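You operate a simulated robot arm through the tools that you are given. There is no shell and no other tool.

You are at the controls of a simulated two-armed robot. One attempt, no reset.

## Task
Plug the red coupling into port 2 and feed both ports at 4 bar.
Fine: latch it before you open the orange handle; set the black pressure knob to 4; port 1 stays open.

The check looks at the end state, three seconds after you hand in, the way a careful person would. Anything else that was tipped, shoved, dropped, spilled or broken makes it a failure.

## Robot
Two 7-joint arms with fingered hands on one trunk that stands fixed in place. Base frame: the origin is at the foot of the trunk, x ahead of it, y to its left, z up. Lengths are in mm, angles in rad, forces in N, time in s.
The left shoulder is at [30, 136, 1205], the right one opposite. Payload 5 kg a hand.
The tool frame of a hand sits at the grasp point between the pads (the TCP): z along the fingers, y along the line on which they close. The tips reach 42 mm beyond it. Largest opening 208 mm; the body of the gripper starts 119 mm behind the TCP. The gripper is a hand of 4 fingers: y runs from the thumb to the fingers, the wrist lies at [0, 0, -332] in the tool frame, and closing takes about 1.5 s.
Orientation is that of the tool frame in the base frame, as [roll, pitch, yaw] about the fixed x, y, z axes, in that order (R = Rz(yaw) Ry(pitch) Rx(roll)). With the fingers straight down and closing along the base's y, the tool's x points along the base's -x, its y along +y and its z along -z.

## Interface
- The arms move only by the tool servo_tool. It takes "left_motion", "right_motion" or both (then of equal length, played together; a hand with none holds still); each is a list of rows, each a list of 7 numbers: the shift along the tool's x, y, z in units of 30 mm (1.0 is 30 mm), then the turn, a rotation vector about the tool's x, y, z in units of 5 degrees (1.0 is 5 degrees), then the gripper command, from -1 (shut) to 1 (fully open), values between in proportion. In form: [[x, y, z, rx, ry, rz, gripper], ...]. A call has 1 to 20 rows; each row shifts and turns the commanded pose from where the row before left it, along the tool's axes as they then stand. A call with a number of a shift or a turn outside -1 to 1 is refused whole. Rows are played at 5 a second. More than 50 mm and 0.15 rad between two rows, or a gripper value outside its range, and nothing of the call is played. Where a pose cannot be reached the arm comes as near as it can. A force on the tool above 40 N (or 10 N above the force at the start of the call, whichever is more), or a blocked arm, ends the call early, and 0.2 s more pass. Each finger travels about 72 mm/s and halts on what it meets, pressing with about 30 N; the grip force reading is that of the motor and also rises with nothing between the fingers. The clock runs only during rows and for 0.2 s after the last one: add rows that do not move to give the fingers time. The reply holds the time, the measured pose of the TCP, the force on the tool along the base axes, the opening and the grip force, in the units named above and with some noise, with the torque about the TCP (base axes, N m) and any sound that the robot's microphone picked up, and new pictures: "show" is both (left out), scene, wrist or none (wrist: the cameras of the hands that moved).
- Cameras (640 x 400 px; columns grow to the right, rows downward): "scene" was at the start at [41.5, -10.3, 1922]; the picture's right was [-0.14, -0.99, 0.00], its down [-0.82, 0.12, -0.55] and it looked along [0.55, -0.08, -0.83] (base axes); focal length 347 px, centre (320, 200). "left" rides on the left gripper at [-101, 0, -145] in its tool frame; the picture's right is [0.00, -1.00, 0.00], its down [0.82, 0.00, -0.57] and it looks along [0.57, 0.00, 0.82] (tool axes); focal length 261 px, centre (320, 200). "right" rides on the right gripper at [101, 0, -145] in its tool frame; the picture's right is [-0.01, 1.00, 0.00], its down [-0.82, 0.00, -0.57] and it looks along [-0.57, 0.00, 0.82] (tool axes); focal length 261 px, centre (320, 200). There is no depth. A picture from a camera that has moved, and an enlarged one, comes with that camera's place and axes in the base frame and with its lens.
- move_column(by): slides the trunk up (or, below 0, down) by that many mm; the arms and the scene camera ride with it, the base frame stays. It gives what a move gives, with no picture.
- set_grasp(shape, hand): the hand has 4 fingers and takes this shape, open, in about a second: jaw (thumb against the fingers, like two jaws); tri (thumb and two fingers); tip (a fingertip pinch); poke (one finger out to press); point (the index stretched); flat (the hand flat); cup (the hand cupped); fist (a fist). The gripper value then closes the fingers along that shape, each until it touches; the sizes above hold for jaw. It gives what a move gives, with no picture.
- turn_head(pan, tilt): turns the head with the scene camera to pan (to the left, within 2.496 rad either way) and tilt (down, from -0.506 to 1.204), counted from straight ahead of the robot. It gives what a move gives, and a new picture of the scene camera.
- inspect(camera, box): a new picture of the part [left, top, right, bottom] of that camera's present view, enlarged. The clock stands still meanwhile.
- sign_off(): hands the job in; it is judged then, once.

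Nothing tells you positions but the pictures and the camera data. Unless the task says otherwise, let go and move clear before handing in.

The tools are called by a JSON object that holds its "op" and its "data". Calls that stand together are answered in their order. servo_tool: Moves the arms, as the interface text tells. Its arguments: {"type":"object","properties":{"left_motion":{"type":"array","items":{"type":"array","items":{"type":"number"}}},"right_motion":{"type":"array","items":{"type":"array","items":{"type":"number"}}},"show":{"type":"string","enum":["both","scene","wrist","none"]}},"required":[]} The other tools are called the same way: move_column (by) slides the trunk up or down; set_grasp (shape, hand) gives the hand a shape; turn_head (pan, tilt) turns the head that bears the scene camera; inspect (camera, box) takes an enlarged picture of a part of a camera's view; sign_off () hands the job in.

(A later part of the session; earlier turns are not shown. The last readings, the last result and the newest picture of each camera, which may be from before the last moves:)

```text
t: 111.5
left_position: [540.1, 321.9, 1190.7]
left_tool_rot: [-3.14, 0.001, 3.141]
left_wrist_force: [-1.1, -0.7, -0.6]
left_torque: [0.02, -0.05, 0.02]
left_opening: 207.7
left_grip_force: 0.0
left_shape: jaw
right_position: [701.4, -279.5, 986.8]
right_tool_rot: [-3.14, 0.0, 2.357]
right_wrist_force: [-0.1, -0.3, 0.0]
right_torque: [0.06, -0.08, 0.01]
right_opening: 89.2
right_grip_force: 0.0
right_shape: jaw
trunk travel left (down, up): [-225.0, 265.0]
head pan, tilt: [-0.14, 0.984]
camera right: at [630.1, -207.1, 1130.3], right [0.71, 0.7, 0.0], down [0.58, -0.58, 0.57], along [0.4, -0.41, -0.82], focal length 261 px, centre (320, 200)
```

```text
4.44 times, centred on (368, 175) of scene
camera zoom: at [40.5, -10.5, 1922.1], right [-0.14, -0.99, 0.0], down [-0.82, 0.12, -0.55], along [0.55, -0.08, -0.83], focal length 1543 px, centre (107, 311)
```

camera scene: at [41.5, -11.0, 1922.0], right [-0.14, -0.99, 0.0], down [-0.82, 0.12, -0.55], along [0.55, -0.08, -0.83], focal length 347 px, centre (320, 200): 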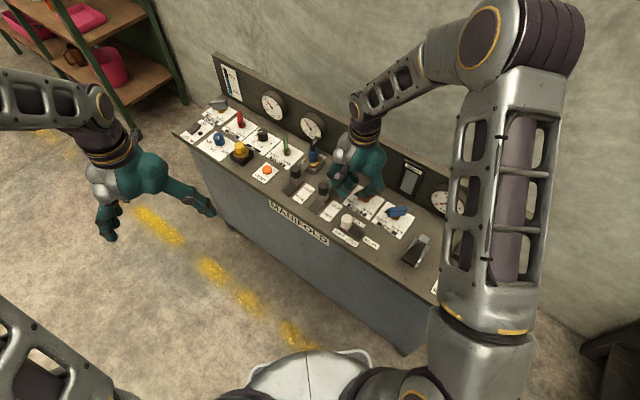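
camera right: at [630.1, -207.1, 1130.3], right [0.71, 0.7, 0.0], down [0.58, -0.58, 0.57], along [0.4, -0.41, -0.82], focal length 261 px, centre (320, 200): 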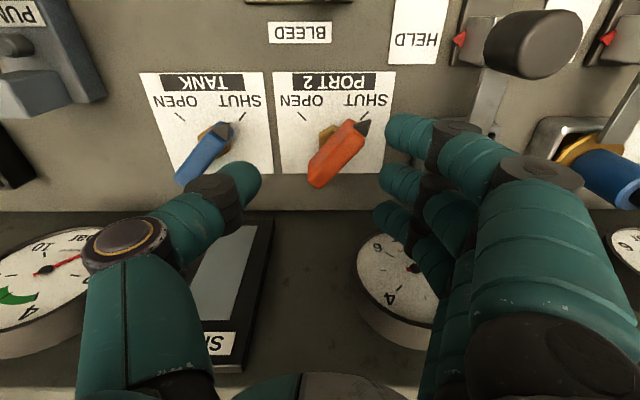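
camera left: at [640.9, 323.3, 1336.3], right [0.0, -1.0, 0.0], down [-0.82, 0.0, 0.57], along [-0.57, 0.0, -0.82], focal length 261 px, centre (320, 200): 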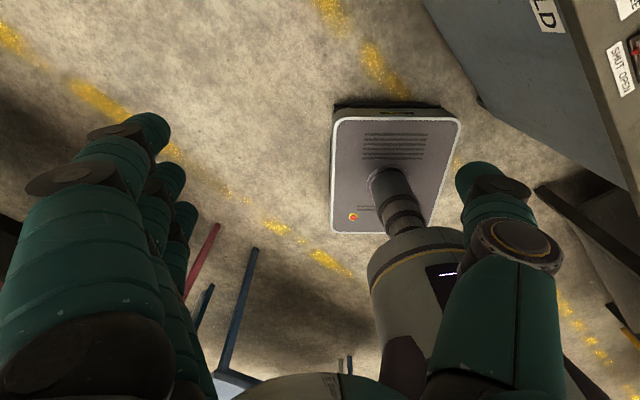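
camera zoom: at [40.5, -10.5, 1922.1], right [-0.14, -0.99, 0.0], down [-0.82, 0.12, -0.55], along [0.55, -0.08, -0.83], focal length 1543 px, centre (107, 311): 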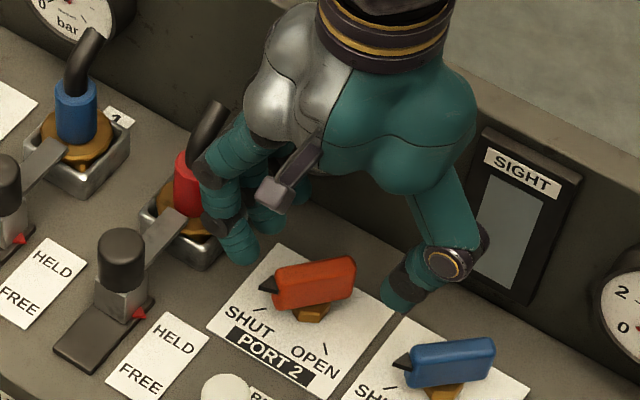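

The hand is repositioned over the handle. I'll lower and squeeze fully this time.

{"op": "servo_tool", "data": {"right_motion": [[0, 0, 0.78, 0, 0, 0, -0.135], [0, 0, 0.78, 0, 0, 0, -0.135], [0, 0, 0, 0, 0, 0, -0.4], [0, 0, 0, 0, 0, 0, -0.55], [0, 0, 0, 0, 0, 0, -0.7], [0, 0, 0, 0, 0, 0, -0.85], [0, 0, 0, 0, 0, 0, -1], [0, 0, 0, 0, 0, 0, -1], [0, 0, 0, 0, 0, 0, -1], [0, 0, 0, 0, 0, 0, -1]], "show": "wrist"}}

{"op": "inspect", "data": {"camera": "right", "box": [192, 80, 448, 240]}}

{"op": "inspect", "data": {"camera": "scene", "box": [320, 130, 416, 220]}}

```text
t: 113.7
left_position: [541.5, 323.0, 1190.6]
left_tool_rot: [-3.141, -0.001, -3.142]
left_wrist_force: [-0.8, 0.9, 0.5]
left_torque: [0.01, -0.02, 0.0]
left_opening: 207.6
left_grip_force: 0.1
left_shape: jaw
right_position: [702.8, -279.5, 940.0]
right_tool_rot: [-3.14, 0.0, 2.357]
right_wrist_force: [1.4, 8.4, -5.3]
right_torque: [0.22, -0.14, 0.11]
right_opening: 7.0
right_grip_force: 30.2
right_shape: jaw
trunk travel left (down, up): [-225.0, 265.0]
head pan, tilt: [-0.14, 0.984]
camera right: at [631.0, -206.8, 1084.5], right [0.71, 0.7, 0.0], down [0.58, -0.58, 0.57], along [0.4, -0.41, -0.82], focal length 261 px, centre (320, 200)
```

right: 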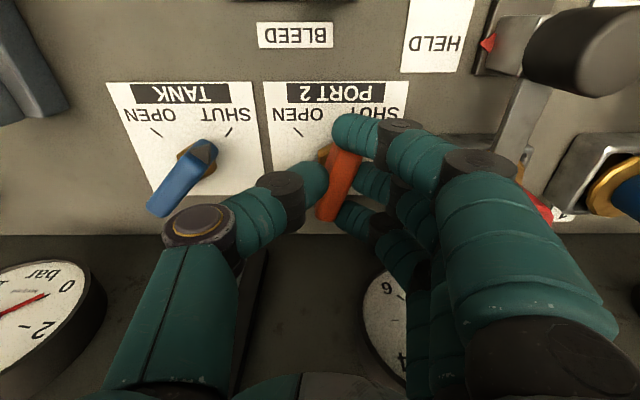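

```text
2.50 times, centred on (320, 160) of right
camera zoom: at [631.0, -206.8, 1084.5], right [0.71, 0.7, 0.0], down [0.58, -0.58, 0.57], along [0.4, -0.41, -0.82], focal length 652 px, centre (320, 300)
```

zoom: 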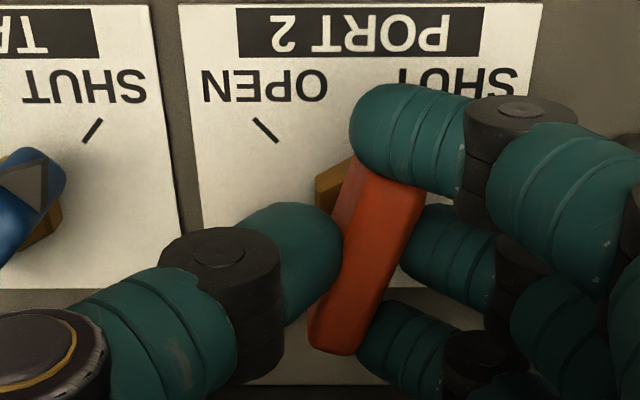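

```text
4.44 times, centred on (368, 175) of scene
camera zoom: at [42.0, -9.5, 1922.0], right [-0.14, -0.99, 0.0], down [-0.82, 0.12, -0.55], along [0.55, -0.08, -0.83], focal length 1543 px, centre (107, 311)
```

zoom: 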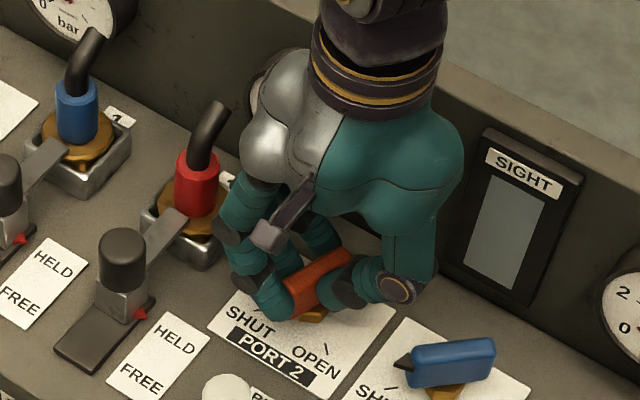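

The handle is now clamped firmly and about 31° along. I'll rotate the hand counter-clockwise about the pivot, 30° first.

{"op": "servo_tool", "data": {"right_motion": [[-0.027, 0.001, 0, 0, 0, -1, -1], [-0.027, 0.001, 0, 0, 0, -1, -1], [-0.027, 0.001, 0, 0, 0, -1, -1], [-0.027, 0.001, 0, 0, 0, -1, -1], [-0.027, 0.001, 0, 0, 0, -1, -1], [-0.027, 0.001, 0, 0, 0, -1, -1], [0, 0, 0, 0, 0, 0, -1]], "show": "wrist"}}

{"op": "inspect", "data": {"camera": "right", "box": [192, 80, 448, 240]}}

{"op": "inspect", "data": {"camera": "scene", "box": [320, 130, 416, 220]}}

```text
t: 115.3
left_position: [540.5, 321.1, 1190.3]
left_tool_rot: [3.141, 0.001, -3.141]
left_wrist_force: [-0.3, 0.2, -0.5]
left_torque: [0.0, 0.02, -0.01]
left_opening: 207.7
left_grip_force: 0.0
left_shape: jaw
right_position: [707.1, -283.4, 940.8]
right_tool_rot: [3.141, -0.001, 2.88]
right_wrist_force: [-3.7, -5.0, -2.4]
right_torque: [-0.15, 0.06, 0.0]
right_opening: 6.8
right_grip_force: 29.6
right_shape: jaw
trunk travel left (down, up): [-225.0, 265.0]
head pan, tilt: [-0.14, 0.984]
camera right: at [608.9, -256.7, 1084.4], right [0.26, 0.96, 0.0], down [0.79, -0.22, 0.57], along [0.55, -0.15, -0.82], focal length 261 px, centre (320, 200)
```

right: 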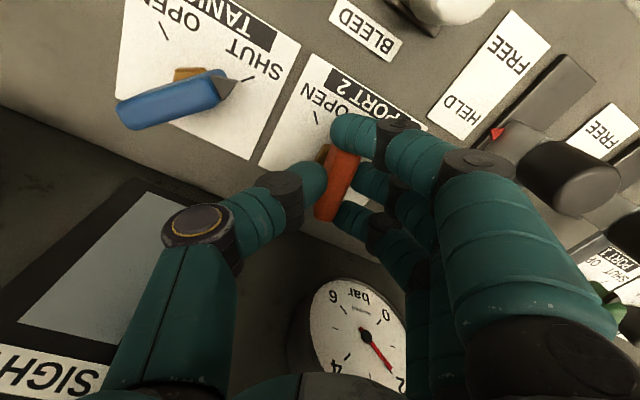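

```text
2.50 times, centred on (320, 160) of right
camera zoom: at [608.9, -256.7, 1084.4], right [0.26, 0.96, 0.0], down [0.79, -0.22, 0.57], along [0.55, -0.15, -0.82], focal length 652 px, centre (320, 300)
```

zoom: 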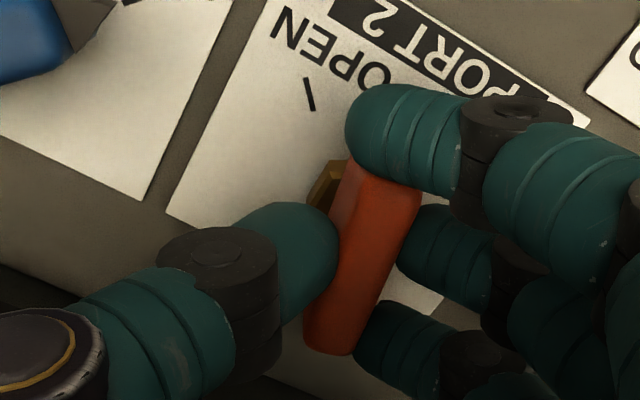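

```text
4.44 times, centred on (368, 175) of scene
camera zoom: at [41.5, -10.8, 1922.0], right [-0.14, -0.99, 0.0], down [-0.82, 0.12, -0.55], along [0.55, -0.08, -0.83], focal length 1543 px, centre (107, 311)
```

zoom: 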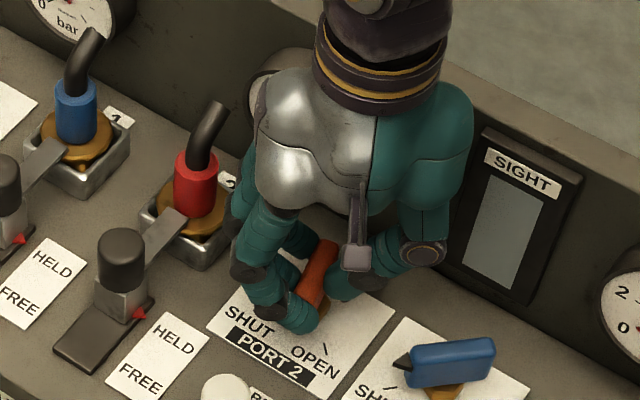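

The handle follows the hand nicely, now about 151°, and gauge 2 is already rising to about 2 bar. Before the last part I'll loosen, shift 8 mm so the index bears on the handle body, which reduces the lag, and squeeze again.

{"op": "servo_tool", "data": {"right_motion": [[0, 0, 0, 0, 0, 0, -0.7], [0, 0, 0, 0, 0, 0, -0.5], [0, 0, 0, 0, 0, 0, -0.5], [-0.27, 0, 0, 0, 0, 0, -0.5], [0, 0, 0, 0, 0, 0, -0.7], [0, 0, 0, 0, 0, 0, -0.85], [0, 0, 0, 0, 0, 0, -1], [0, 0, 0, 0, 0, 0, -1], [0, 0, 0, 0, 0, 0, -1], [0, 0, 0, 0, 0, 0, -1]], "show": "wrist"}}

{"op": "inspect", "data": {"camera": "right", "box": [192, 80, 448, 240]}}

{"op": "inspect", "data": {"camera": "scene", "box": [320, 130, 416, 220]}}

```text
t: 117.5
left_position: [540.9, 322.9, 1190.8]
left_tool_rot: [-3.141, -0.001, 3.141]
left_wrist_force: [-0.5, -0.5, 0.0]
left_torque: [0.0, 0.0, -0.03]
left_opening: 207.9
left_grip_force: 0.0
left_shape: jaw
right_position: [713.6, -281.6, 940.3]
right_tool_rot: [3.14, -0.001, 2.879]
right_wrist_force: [-9.3, 15.1, -2.8]
right_torque: [0.63, 0.26, 0.12]
right_opening: 13.2
right_grip_force: 30.7
right_shape: jaw
trunk travel left (down, up): [-225.0, 265.0]
head pan, tilt: [-0.14, 0.984]
camera right: at [615.8, -255.2, 1084.4], right [0.26, 0.96, 0.0], down [0.79, -0.22, 0.57], along [0.55, -0.15, -0.82], focal length 261 px, centre (320, 200)
```

right: 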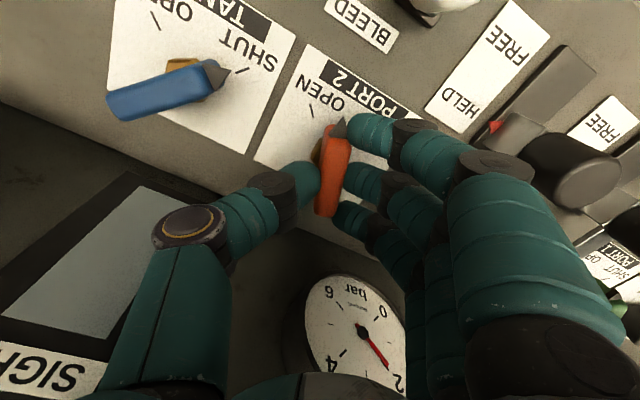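

```text
2.50 times, centred on (320, 160) of right
camera zoom: at [615.8, -255.2, 1084.4], right [0.26, 0.96, 0.0], down [0.79, -0.22, 0.57], along [0.55, -0.15, -0.82], focal length 652 px, centre (320, 300)
```

zoom: 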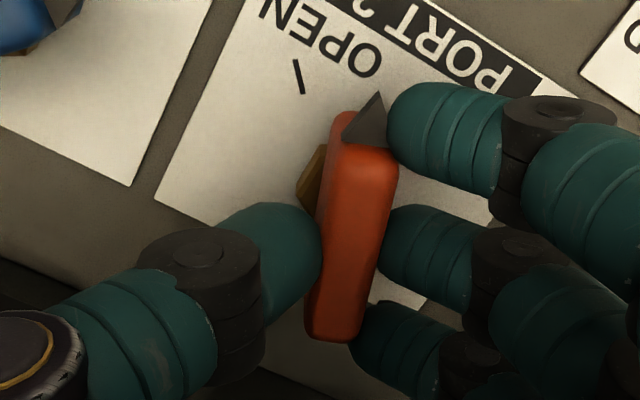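

```text
4.44 times, centred on (368, 175) of scene
camera zoom: at [40.9, -8.7, 1922.0], right [-0.14, -0.99, 0.0], down [-0.82, 0.12, -0.55], along [0.55, -0.08, -0.83], focal length 1543 px, centre (107, 311)
```

zoom: 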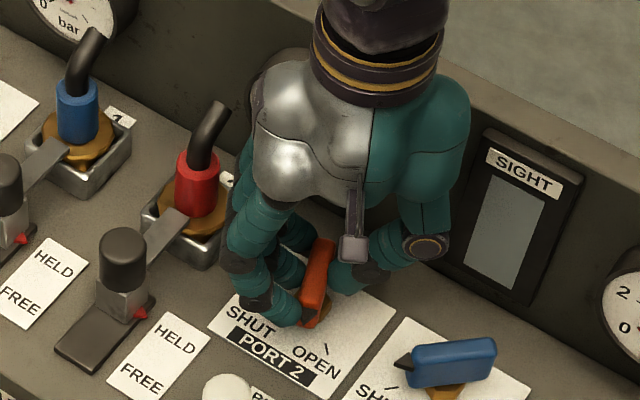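

The lag has dropped to about 9°, with the handle around 156°. I'll loosen, rotate the hand 10° more, staying clear of the SIGHT frame, shift another 8 mm, and squeeze again.

{"op": "servo_tool", "data": {"right_motion": [[-0.02, 0.019, 0, 0, 0, -1, -1], [-0.02, 0.019, 0, 0, 0, -1, -1], [0, 0, 0, 0, 0, 0, -0.7], [0, 0, 0, 0, 0, 0, -0.5], [0, 0, 0, 0, 0, 0, -0.5], [-0.27, 0, 0, 0, 0, 0, -0.5], [0, 0, 0, 0, 0, 0, -0.7], [0, 0, 0, 0, 0, 0, -0.85], [0, 0, 0, 0, 0, 0, -1], [0, 0, 0, 0, 0, 0, -1], [0, 0, 0, 0, 0, 0, -1], [0, 0, 0, 0, 0, 0, -1]], "show": "wrist"}}

{"op": "inspect", "data": {"camera": "right", "box": [192, 80, 448, 240]}}

{"op": "inspect", "data": {"camera": "scene", "box": [320, 130, 416, 220]}}

```text
t: 120.1
left_position: [541.2, 322.0, 1191.7]
left_tool_rot: [-3.141, -0.001, 3.141]
left_wrist_force: [0.4, -0.3, -0.3]
left_torque: [-0.02, 0.01, -0.04]
left_opening: 207.8
left_grip_force: 0.1
left_shape: jaw
right_position: [724.2, -284.3, 941.0]
right_tool_rot: [-3.141, -0.001, 3.054]
right_wrist_force: [-2.8, 5.4, -3.9]
right_torque: [0.29, 0.08, -0.08]
right_opening: 5.4
right_grip_force: 29.8
right_shape: jaw
trunk travel left (down, up): [-225.0, 265.0]
head pan, tilt: [-0.14, 0.984]
camera right: at [622.4, -273.7, 1084.0], right [0.09, 1.0, 0.0], down [0.82, -0.08, 0.57], along [0.57, -0.05, -0.82], focal length 261 px, centre (320, 200)
```

right: 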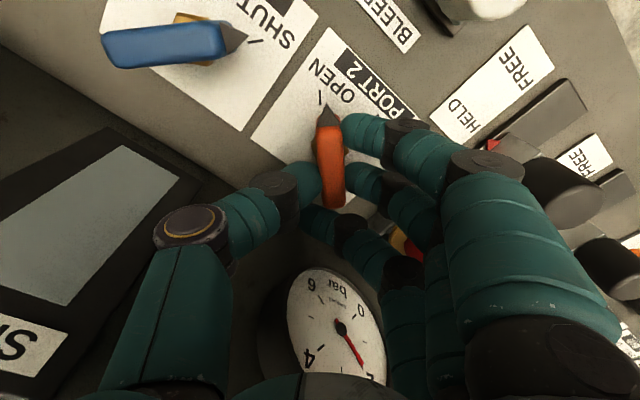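

```text
2.50 times, centred on (320, 160) of right
camera zoom: at [622.4, -273.7, 1084.0], right [0.09, 1.0, 0.0], down [0.82, -0.08, 0.57], along [0.57, -0.05, -0.82], focal length 652 px, centre (320, 300)
```

zoom: 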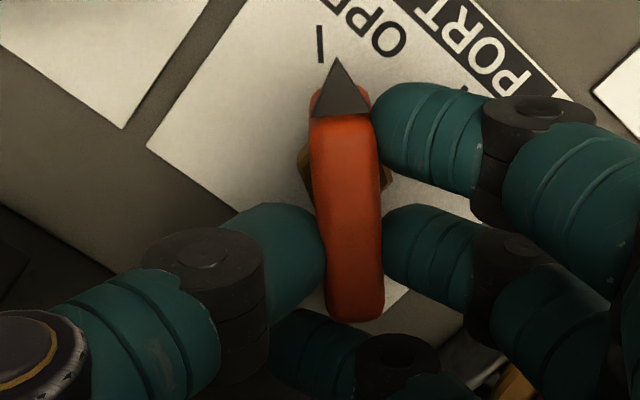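

```text
4.44 times, centred on (368, 175) of scene
camera zoom: at [41.6, -9.9, 1922.0], right [-0.14, -0.99, 0.0], down [-0.82, 0.12, -0.55], along [0.55, -0.08, -0.83], focal length 1543 px, centre (107, 311)
```

zoom: 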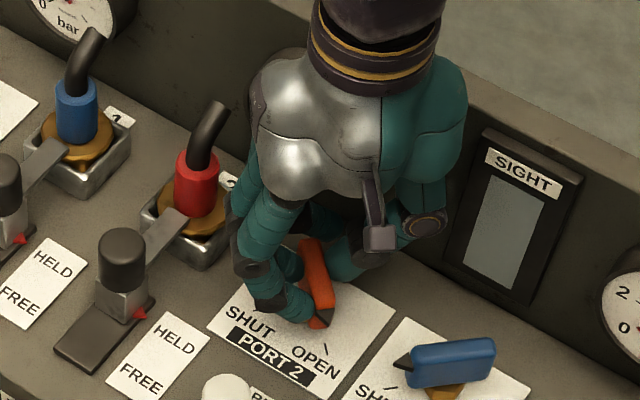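

The handle's pointer is now in line with the OPEN tick (about 179°). I'll release gently, rise straight up and move aside to verify.

{"op": "servo_tool", "data": {"right_motion": [[0, 0, 0, 0, 0, 0, -0.7], [0, 0, 0, 0, 0, 0, -0.45], [0, 0, 0, 0, 0, 0, -0.3], [0, 0, 0, 0, 0, 0, -0.3], [0, 0, -0.6, 0, 0, 0, -0.3], [0, 0, -0.8, 0, 0, 0, -0.3], [0, 0, -1, 0, 0, 0, -0.3], [0, 0, -1, 0, 0, 0, -0.3], [0, 0, -1, 0, 0, 0, -0.3], [0.5, -0.5, -0.5, 0, 0, 0, -0.3], [1, -1, 0, 0, 0, 0, -0.3], [1, -1, 0, 0, 0, 0, -0.3], [1, -1, 0, 0, 0, 0, -0.3], [1, -1, 0, 0, 0, 0, -0.3], [0.5, -1, 0, 0, 0, 0, -0.3], [0, 0, 0, 0, 0, 0, -0.3]], "show": "both"}}

{"op": "inspect", "data": {"camera": "scene", "box": [310, 130, 406, 220]}}

{"op": "inspect", "data": {"camera": "scene", "box": [250, 80, 346, 170]}}

```text
t: 123.5
left_position: [540.3, 322.5, 1190.7]
left_tool_rot: [-3.141, 0.0, -3.141]
left_wrist_force: [0.2, 0.6, 0.5]
left_torque: [-0.06, 0.02, -0.01]
left_opening: 207.7
left_grip_force: 0.1
left_shape: jaw
right_position: [560.0, -434.3, 1087.8]
right_tool_rot: [-3.141, 0.0, 3.056]
right_wrist_force: [0.6, 0.4, -0.8]
right_torque: [-0.04, 0.06, 0.03]
right_opening: 72.4
right_grip_force: 0.0
right_shape: jaw
trunk travel left (down, up): [-225.0, 265.0]
head pan, tilt: [-0.14, 0.984]
camera scene: at [41.9, -9.2, 1922.0], right [-0.14, -0.99, 0.0], down [-0.82, 0.12, -0.55], along [0.55, -0.08, -0.83], focal length 347 px, centre (320, 200)
camera right: at [459.8, -425.8, 1232.3], right [0.09, 1.0, 0.0], down [0.82, -0.08, 0.57], along [0.57, -0.05, -0.82], focal length 261 px, centre (320, 200)
```

scene: 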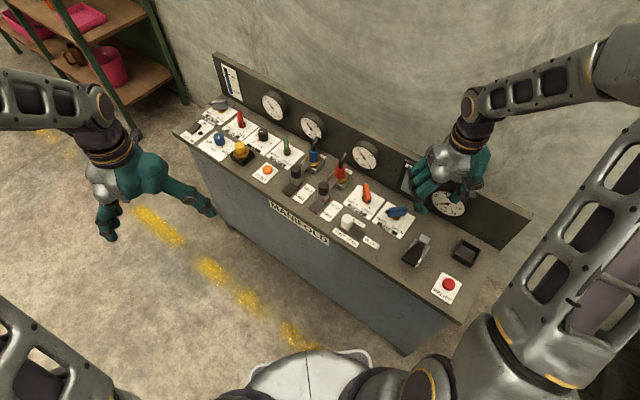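
right: 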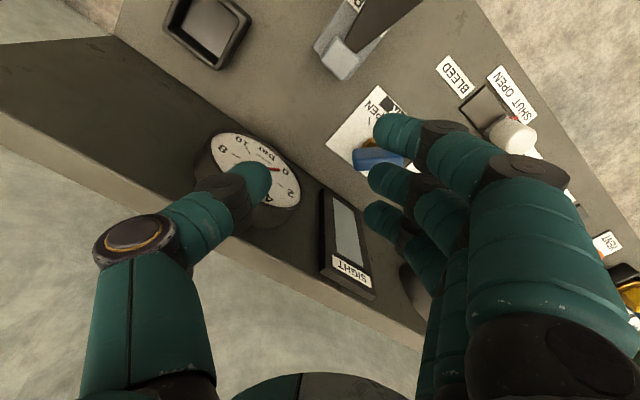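

```text
4.44 times, centred on (358, 175) of scene
camera zoom: at [41.9, -9.2, 1922.0], right [-0.14, -0.99, 0.0], down [-0.82, 0.12, -0.55], along [0.55, -0.08, -0.83], focal length 1543 px, centre (151, 311)
```

zoom: 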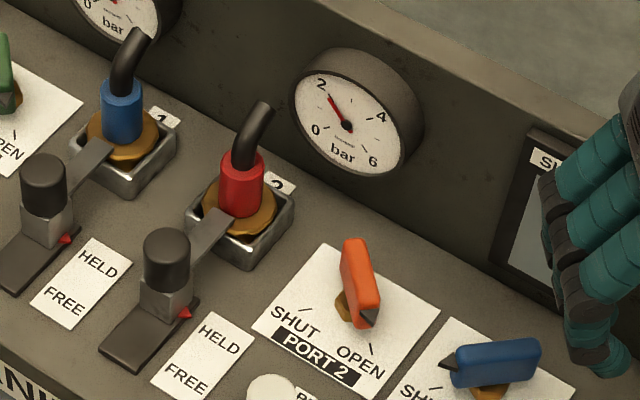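

```text
4.44 times, centred on (298, 125) of scene
camera zoom: at [41.9, -9.2, 1922.0], right [-0.14, -0.99, 0.0], down [-0.82, 0.12, -0.55], along [0.55, -0.08, -0.83], focal length 1543 px, centre (418, 533)
```

zoom: 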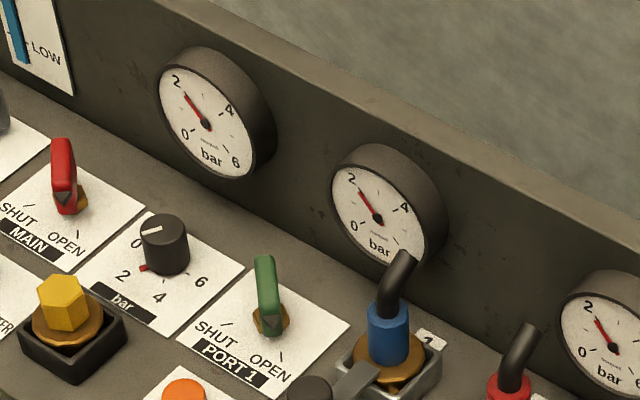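

Gauge 2 now reads the same 2 bar as port 1, and the coupling is latched with the orange handle OPEN. Last step is the black pressure knob, near (1065, 82), about 41 mm across with its top at z≈911. It must turn about 60° counter-clockwise from 2 to 4. It's far away, so I'll use the left hand tilted 30° forward, starting with orienting it in place.

{"op": "servo_tool", "data": {"left_motion": [[0, 0, 0, 0, 0, 1, 0], [0, 0, 0, 0, 0, 1, -0.135], [0, 0, 0, 0, 0, 1, -0.135], [0, 0, 0, 0, 0, 1, -0.135], [0, 0, 0, 0, 0, 1, -0.135], [0, 0, 0, 0, 0, 1, -0.135], [0, 0, 0, 0, 0, 1, -0.135], [0, 0, 0, 0, -1, 0, -0.135], [0, 0, 0, 0, -1, 0, -0.135], [0, 0, 0, 0, -1, 0, -0.135], [0, 0, 0, 0, -1, 0, -0.135], [0, 0, 0, 0, -1, 0, -0.135], [0, 0, 0, 0, -1, 0, -0.135], [0, 0, 0, 0, 0, 0, -0.135]], "show": "both"}}

```text
t: 126.5
left_position: [542.1, 322.5, 1190.4]
left_tool_rot: [3.14, 0.522, 2.531]
left_wrist_force: [0.5, -0.9, -0.6]
left_torque: [0.02, 0.02, 0.03]
left_opening: 90.7
left_grip_force: 0.0
left_shape: jaw
right_position: [560.1, -436.4, 1088.5]
right_tool_rot: [3.141, 0.002, 3.053]
right_wrist_force: [0.3, -0.5, 0.2]
right_torque: [0.06, 0.02, 0.01]
right_opening: 72.7
right_grip_force: 0.1
right_shape: jaw
trunk travel left (down, up): [-225.0, 265.0]
head pan, tilt: [-0.14, 0.984]
camera scene: at [42.0, -10.9, 1922.0], right [-0.14, -0.99, 0.0], down [-0.82, 0.12, -0.55], along [0.55, -0.08, -0.83], focal length 347 px, centre (320, 200)
camera left: at [554.5, 314.8, 1366.3], right [-0.57, -0.82, 0.0], down [-0.82, 0.57, 0.08], along [-0.07, 0.05, -1.0], focal length 261 px, centre (320, 200)
```

scene: 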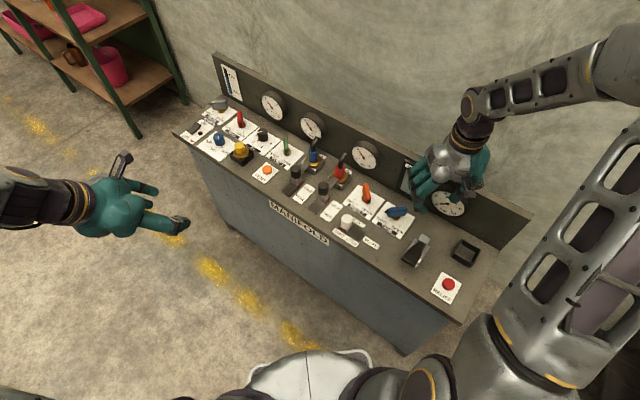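
left: 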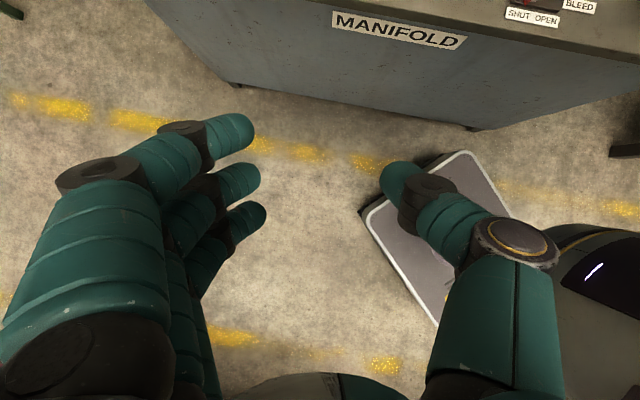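

The left hand is oriented. I'll carry it forward at a safe height toward the knob.

{"op": "servo_tool", "data": {"left_motion": [[-0.737, 0.192, 0.536, 0, 0, 0, -0.135], [-0.737, 0.192, 0.536, 0, 0, 0, -0.135], [-0.737, 0.192, 0.536, 0, 0, 0, -0.135], [-0.737, 0.192, 0.536, 0, 0, 0, -0.135], [-0.737, 0.192, 0.536, 0, 0, 0, -0.135], [-0.737, 0.192, 0.536, 0, 0, 0, -0.135], [-0.737, 0.192, 0.536, 0, 0, 0, -0.135], [-0.737, 0.192, 0.536, 0, 0, 0, -0.135], [-0.737, 0.192, 0.536, 0, 0, 0, -0.135], [-0.737, 0.192, 0.536, 0, 0, 0, -0.135], [-0.737, 0.192, 0.536, 0, 0, 0, -0.135], [-0.737, 0.192, 0.536, 0, 0, 0, -0.135], [-0.737, 0.192, 0.536, 0, 0, 0, -0.135], [-0.737, 0.192, 0.536, 0, 0, 0, -0.135], [0, 0, 0, 0, 0, 0, -0.135]], "show": "both"}}

```text
t: 129.7
left_position: [899.2, 171.5, 1151.2]
left_tool_rot: [-3.141, 0.524, 2.532]
left_wrist_force: [-0.8, 0.6, -0.2]
left_torque: [-0.03, -0.05, 0.01]
left_opening: 90.7
left_grip_force: 0.0
left_shape: jaw
right_position: [561.7, -435.7, 1089.7]
right_tool_rot: [-3.141, -0.001, 3.054]
right_wrist_force: [-0.7, 0.6, 0.6]
right_torque: [0.0, -0.01, 0.0]
right_opening: 72.4
right_grip_force: 0.0
right_shape: jaw
trunk travel left (down, up): [-225.0, 265.0]
head pan, tilt: [-0.14, 0.984]
camera scene: at [40.3, -9.5, 1922.1], right [-0.14, -0.99, 0.0], down [-0.82, 0.12, -0.55], along [0.55, -0.08, -0.83], focal length 347 px, centre (320, 200)
camera left: at [912.2, 163.1, 1326.7], right [-0.57, -0.82, 0.0], down [-0.82, 0.57, 0.08], along [-0.07, 0.05, -1.0], focal length 261 px, centre (320, 200)
```

scene: 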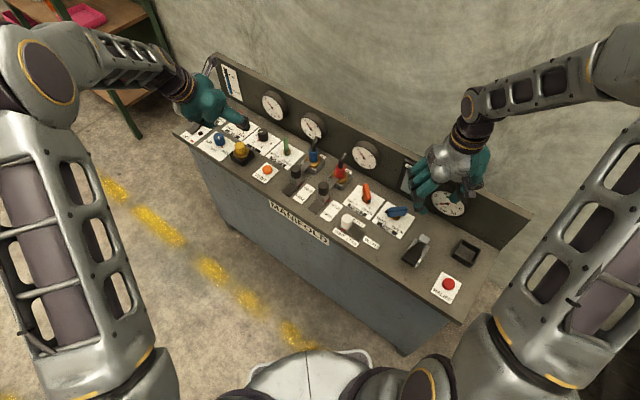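
left: 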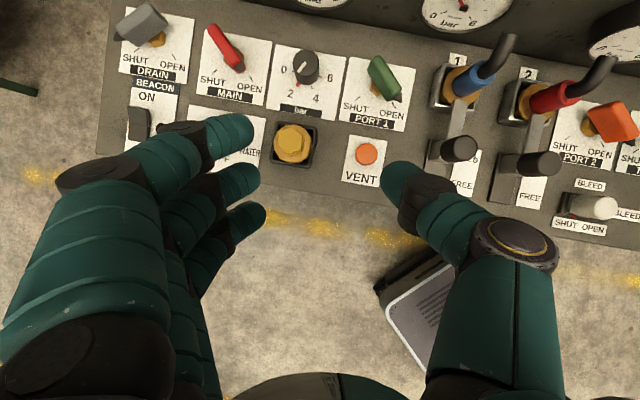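

The left wrist camera now looks straight down at the panel. I'll zoom in on the pressure knob and its surroundings for precise positions.

{"op": "inspect", "data": {"camera": "left", "box": [264, 30, 360, 130]}}

{"op": "inspect", "data": {"camera": "left", "box": [200, 10, 440, 200]}}

```text
4.00 times, centred on (312, 80) of left
camera zoom: at [912.2, 163.1, 1326.7], right [-0.57, -0.82, 0.0], down [-0.82, 0.57, 0.08], along [-0.07, 0.05, -1.0], focal length 1043 px, centre (352, 680)
```

zoom: 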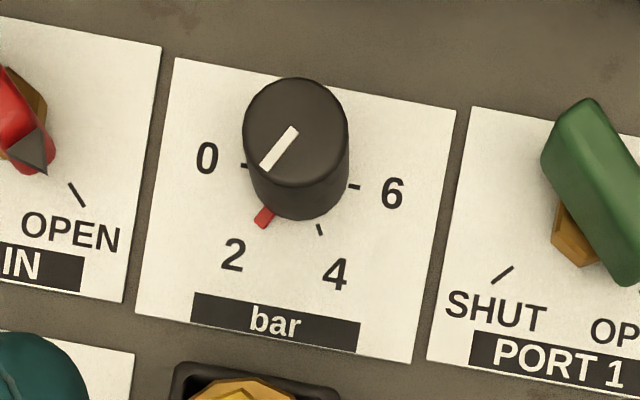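

```text
2.11 times, centred on (320, 105) of left
camera zoom: at [912.2, 163.1, 1326.7], right [-0.57, -0.82, 0.0], down [-0.82, 0.57, 0.08], along [-0.07, 0.05, -1.0], focal length 549 px, centre (320, 400)
```

zoom: 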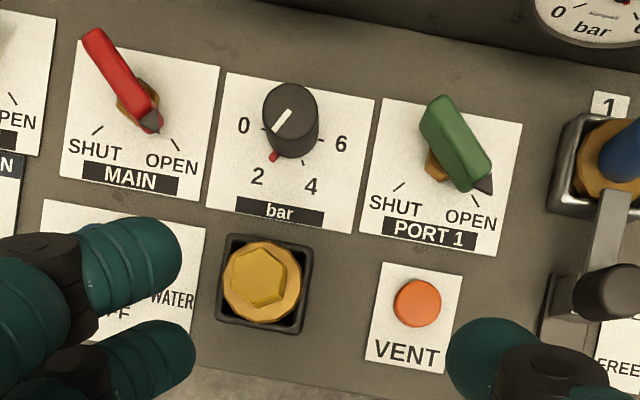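

The knob centre is at (1069, 80.5) with its top at z≈906, the pointer is exactly on 2, and the marks are spaced 60° apart. I'll move to a pre-grasp point 120 mm back along the tilted approach.

{"op": "servo_tool", "data": {"left_motion": [[-0.168, 0.069, 0.811, 0, 0, 0, -0.135], [-0.168, 0.069, 0.811, 0, 0, 0, -0.135], [-0.168, 0.069, 0.811, 0, 0, 0, -0.135], [-0.168, 0.069, 0.811, 0, 0, 0, -0.135], [-0.168, 0.069, 0.811, 0, 0, 0, -0.135], [-0.168, 0.069, 0.811, 0, 0, 0, -0.135], [-0.168, 0.069, 0.811, 0, 0, 0, -0.135], [0, 0, 0, 0, 0, 0, -0.135]], "show": "both"}}

{"op": "inspect", "data": {"camera": "scene", "box": [180, 70, 308, 170]}}

{"op": "inspect", "data": {"camera": "left", "box": [200, 40, 440, 200]}}

```text
t: 131.5
left_position: [1002.7, 116.0, 1022.1]
left_tool_rot: [3.14, 0.522, 2.531]
left_wrist_force: [0.1, 0.0, 0.1]
left_torque: [-0.02, -0.04, 0.0]
left_opening: 90.6
left_grip_force: 0.2
left_shape: jaw
right_position: [561.3, -436.1, 1089.3]
right_tool_rot: [3.142, 0.001, 3.055]
right_wrist_force: [0.7, -1.0, 0.4]
right_torque: [0.0, -0.06, 0.0]
right_opening: 72.5
right_grip_force: 0.0
right_shape: jaw
trunk travel left (down, up): [-225.0, 265.0]
head pan, tilt: [-0.14, 0.984]
camera scene: at [40.3, -10.0, 1922.1], right [-0.14, -0.99, 0.0], down [-0.82, 0.12, -0.55], along [0.55, -0.08, -0.83], focal length 347 px, centre (320, 200)
camera left: at [1014.8, 108.5, 1198.0], right [-0.57, -0.82, 0.0], down [-0.82, 0.57, 0.08], along [-0.07, 0.05, -1.0], focal length 261 px, centre (320, 200)
```

scene: 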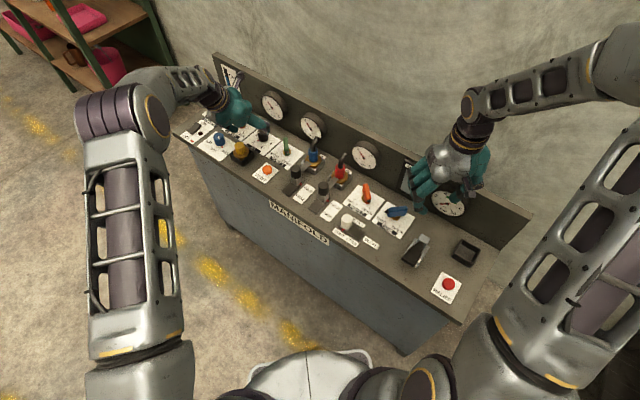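
left: 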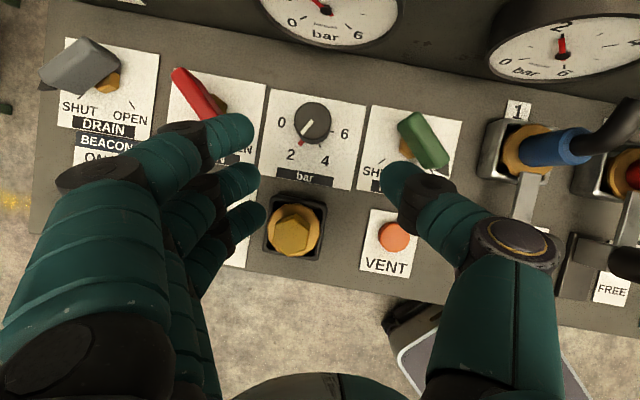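

```text
4.00 times, centred on (244, 120) of scene
camera zoom: at [40.3, -10.0, 1922.1], right [-0.14, -0.99, 0.0], down [-0.82, 0.12, -0.55], along [0.55, -0.08, -0.83], focal length 1389 px, centre (624, 520)
```

zoom: 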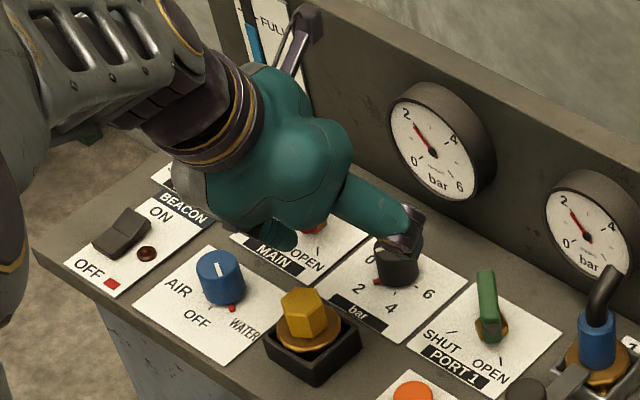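

```text
2.50 times, centred on (320, 120) of left
camera zoom: at [1014.8, 108.5, 1198.0], right [-0.57, -0.82, 0.0], down [-0.82, 0.57, 0.08], along [-0.07, 0.05, -1.0], focal length 652 px, centre (320, 400)
```

zoom: 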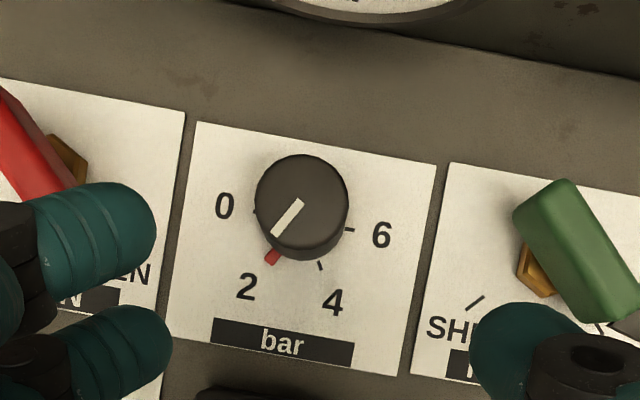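

The view is clear and the knob lies right on the approach line. I'll advance most of the way and check clearances to the card and neighbouring handles.

{"op": "servo_tool", "data": {"left_motion": [[-0.02, 0, 0.65, 0, 0, 0, -0.135], [-0.02, 0, 0.65, 0, 0, 0, -0.135], [-0.02, 0, 0.65, 0, 0, 0, -0.135], [-0.013, 0, 0.65, 0, 0, 0, -0.135], [0, 0, 0, 0, 0, 0, -0.135]], "show": "both"}}

{"op": "inspect", "data": {"camera": "left", "box": [200, 60, 440, 220]}}

{"op": "inspect", "data": {"camera": "scene", "box": [200, 80, 308, 160]}}

```text
t: 132.7
left_position: [1036.0, 96.0, 954.7]
left_tool_rot: [3.14, 0.527, 2.531]
left_wrist_force: [-0.2, 0.8, -0.8]
left_torque: [0.01, -0.04, 0.02]
left_opening: 90.3
left_grip_force: 0.0
left_shape: jaw
right_position: [559.3, -435.2, 1089.8]
right_tool_rot: [3.14, -0.001, 3.054]
right_wrist_force: [-0.3, -0.7, 0.3]
right_torque: [-0.03, -0.01, -0.01]
right_opening: 72.5
right_grip_force: 0.1
right_shape: jaw
trunk travel left (down, up): [-225.0, 265.0]
head pan, tilt: [-0.14, 0.984]
camera scene: at [40.7, -10.1, 1922.1], right [-0.14, -0.99, 0.0], down [-0.82, 0.12, -0.55], along [0.55, -0.08, -0.83], focal length 347 px, centre (320, 200)
camera left: at [1049.8, 86.3, 1130.0], right [-0.57, -0.82, 0.0], down [-0.82, 0.57, 0.08], along [-0.07, 0.05, -1.0], focal length 261 px, centre (320, 200)
```

scene: 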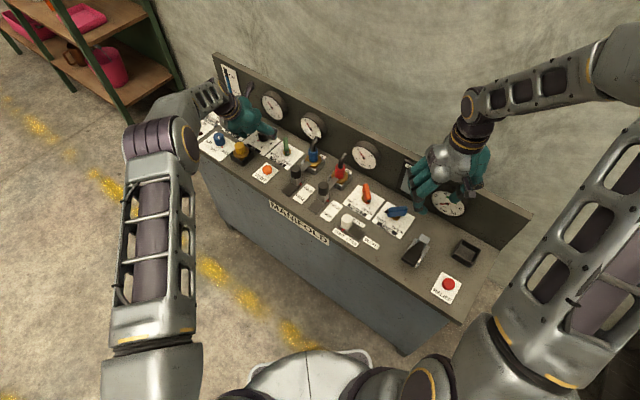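
left: 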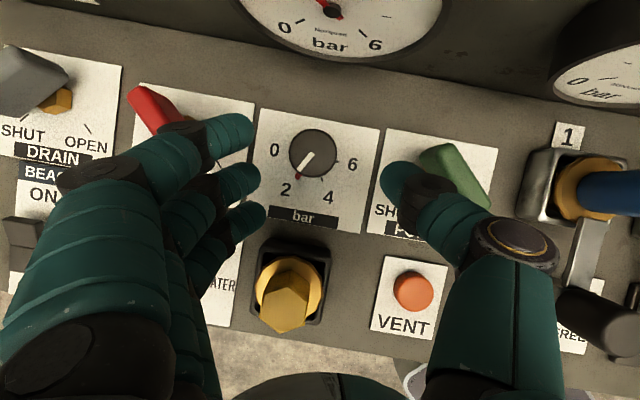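

```text
2.50 times, centred on (320, 140) of left
camera zoom: at [1049.8, 86.3, 1130.0], right [-0.57, -0.82, 0.0], down [-0.82, 0.57, 0.08], along [-0.07, 0.05, -1.0], focal length 652 px, centre (320, 350)
```

zoom: 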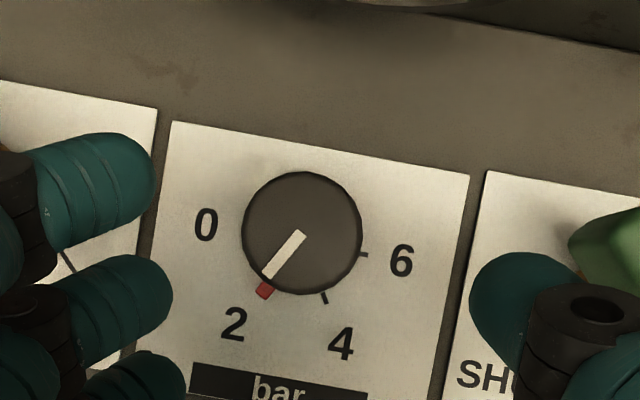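

```text
5.00 times, centred on (254, 120) of scene
camera zoom: at [40.7, -10.1, 1922.1], right [-0.14, -0.99, 0.0], down [-0.82, 0.12, -0.55], along [0.55, -0.08, -0.83], focal length 1736 px, centre (650, 600)
```

zoom: 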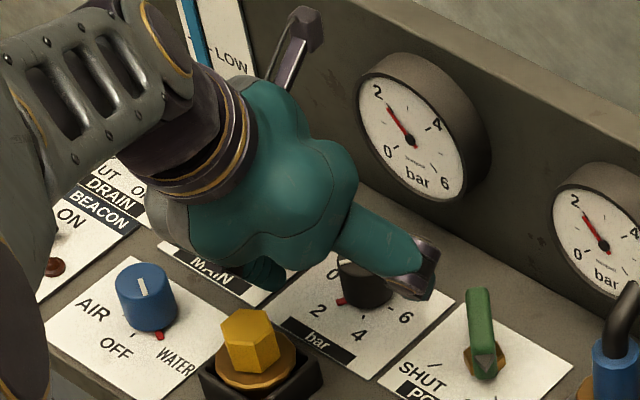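

Clearances look fine. I'll advance the final 34 mm so the thumb and middle finger straddle the knob.

{"op": "servo_tool", "data": {"left_motion": [[0, 0, 0.4, 0, 0, 0, -0.135], [0, 0, 0.4, 0, 0, 0, -0.135], [0, 0, 0.34, 0, 0, 0, -0.135], [0, 0, 0, 0, 0, 0, -0.135]], "show": "wrist"}}

{"op": "inspect", "data": {"camera": "left", "box": [200, 80, 440, 240]}}

{"op": "inspect", "data": {"camera": "scene", "box": [220, 90, 300, 150]}}

```text
t: 133.7
left_position: [1049.4, 84.4, 925.0]
left_tool_rot: [3.14, 0.524, 2.531]
left_wrist_force: [0.0, -0.9, -0.2]
left_torque: [0.01, 0.01, 0.01]
left_opening: 90.6
left_grip_force: 0.2
left_shape: jaw
right_position: [561.1, -435.5, 1089.1]
right_tool_rot: [-3.141, 0.002, 3.056]
right_wrist_force: [-0.1, 1.4, -0.1]
right_torque: [0.01, -0.04, 0.01]
right_opening: 72.6
right_grip_force: 0.2
right_shape: jaw
trunk travel left (down, up): [-225.0, 265.0]
head pan, tilt: [-0.14, 0.984]
camera left: at [1063.7, 76.9, 1100.0], right [-0.57, -0.82, 0.0], down [-0.82, 0.57, 0.08], along [-0.07, 0.05, -1.0], focal length 261 px, centre (320, 200)
```

left: 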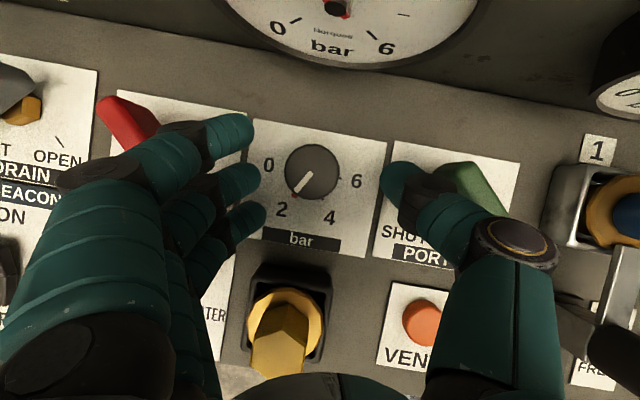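

```text
2.50 times, centred on (320, 160) of left
camera zoom: at [1063.7, 76.9, 1100.0], right [-0.57, -0.82, 0.0], down [-0.82, 0.57, 0.08], along [-0.07, 0.05, -1.0], focal length 652 px, centre (320, 300)
```

zoom: 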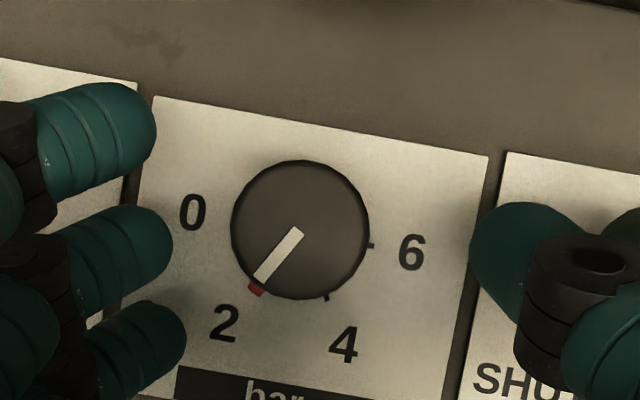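

```text
6.67 times, centred on (260, 120) of scene
camera zoom: at [41.0, -10.2, 1922.1], right [-0.14, -0.99, 0.0], down [-0.82, 0.12, -0.55], along [0.55, -0.08, -0.83], focal length 2315 px, centre (720, 733)
```

zoom: 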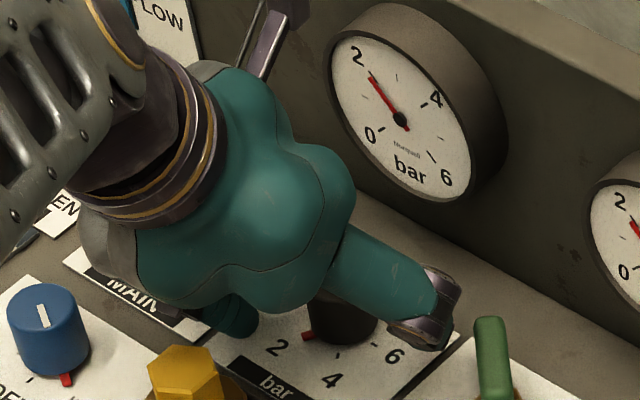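

The thumb and middle finger are about 8 mm short of the knob's centreline. I'll correct that and start closing gently.

{"op": "servo_tool", "data": {"left_motion": [[-0.23, -0.1, 0.133, 0, 0, 0, -0.135], [0, 0, 0, 0, 0, 0, -0.3], [0, 0, 0, 0, 0, 0, -0.45], [0, 0, 0, 0, 0, 0, -0.55], [0, 0, 0, 0, 0, 0, -0.6], [0, 0, 0, 0, 0, 0, -0.6]], "show": "none"}}

{"op": "inspect", "data": {"camera": "left", "box": [200, 80, 440, 240]}}

```text
t: 135.1
left_position: [1056.2, 77.4, 926.5]
left_tool_rot: [3.139, 0.525, 2.532]
left_wrist_force: [3.7, 4.0, 2.3]
left_torque: [0.13, -0.14, 0.08]
left_opening: 43.2
left_grip_force: 0.1
left_shape: jaw
right_position: [561.7, -435.7, 1088.7]
right_tool_rot: [3.142, 0.001, 3.054]
right_wrist_force: [0.2, -0.4, -0.4]
right_torque: [0.0, -0.01, 0.0]
right_opening: 72.7
right_grip_force: 0.1
right_shape: jaw
trunk travel left (down, up): [-225.0, 265.0]
head pan, tilt: [-0.14, 0.984]
```

```text
2.50 times, centred on (320, 160) of left
camera zoom: at [1069.0, 69.8, 1101.1], right [-0.57, -0.82, 0.0], down [-0.82, 0.57, 0.08], along [-0.07, 0.05, -1.0], focal length 652 px, centre (320, 300)
```

zoom: 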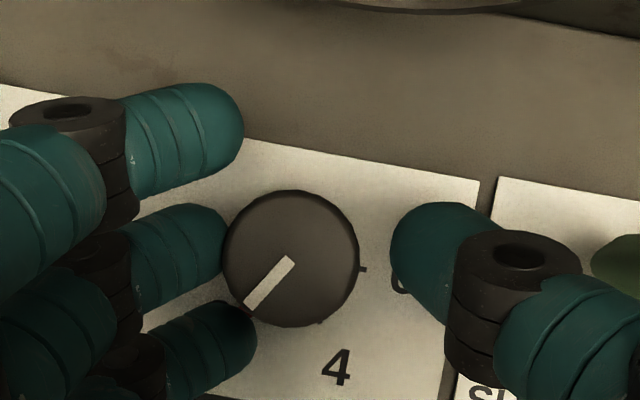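

The middle finger has touched the knob and everything is aligned. I'll close to full pinch.

{"op": "servo_tool", "data": {"left_motion": [[0, 0, 0, 0, 0, 0, -0.7], [0, 0, 0, 0, 0, 0, -0.8], [0, 0, 0, 0, 0, 0, -0.9], [0, 0, 0, 0, 0, 0, -1], [0, 0, 0, 0, 0, 0, -1], [0, 0, 0, 0, 0, 0, -1]], "show": "wrist"}}

{"op": "inspect", "data": {"camera": "left", "box": [200, 80, 440, 240]}}

{"op": "inspect", "data": {"camera": "scene", "box": [220, 90, 300, 150]}}

```text
t: 136.5
left_position: [1055.2, 77.4, 924.9]
left_tool_rot: [-3.139, 0.523, 2.529]
left_wrist_force: [-7.0, 1.0, -3.2]
left_torque: [0.63, 0.15, 0.04]
left_opening: 19.9
left_grip_force: 29.4
left_shape: jaw
right_position: [561.2, -435.9, 1088.3]
right_tool_rot: [3.141, 0.0, 3.054]
right_wrist_force: [0.4, -0.4, 0.2]
right_torque: [0.02, 0.04, 0.0]
right_opening: 72.5
right_grip_force: 0.2
right_shape: jaw
trunk travel left (down, up): [-225.0, 265.0]
head pan, tilt: [-0.14, 0.984]
camera left: at [1068.0, 68.7, 1099.4], right [-0.57, -0.82, 0.0], down [-0.82, 0.57, 0.09], along [-0.07, 0.05, -1.0], focal length 261 px, centre (320, 200)
```

left: 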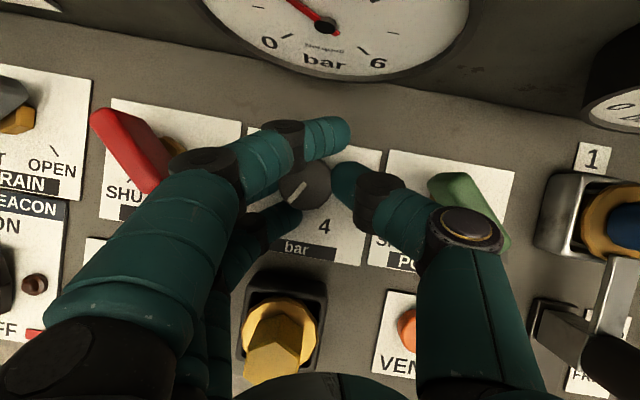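

```text
2.50 times, centred on (320, 160) of left
camera zoom: at [1068.0, 68.7, 1099.4], right [-0.57, -0.82, 0.0], down [-0.82, 0.57, 0.09], along [-0.07, 0.05, -1.0], focal length 652 px, centre (320, 300)
```

zoom: 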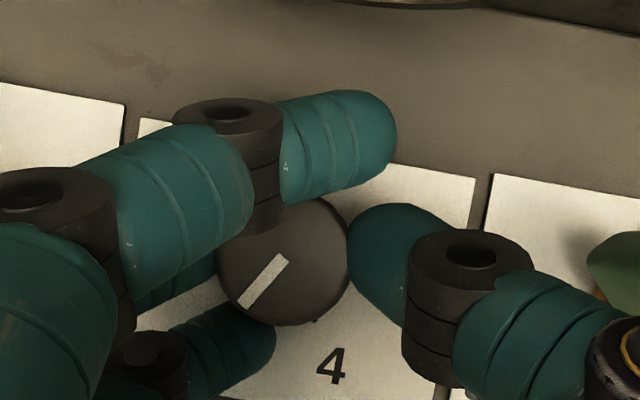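

```text
6.67 times, centred on (260, 120) of scene
camera zoom: at [41.3, -10.3, 1922.0], right [-0.14, -0.99, 0.0], down [-0.82, 0.12, -0.55], along [0.55, -0.08, -0.83], focal length 2315 px, centre (720, 733)
```

zoom: 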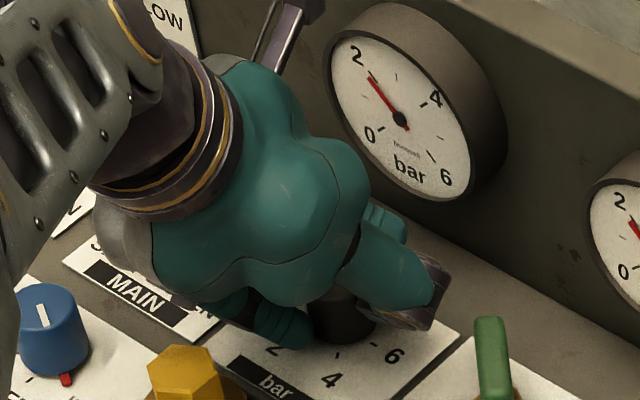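

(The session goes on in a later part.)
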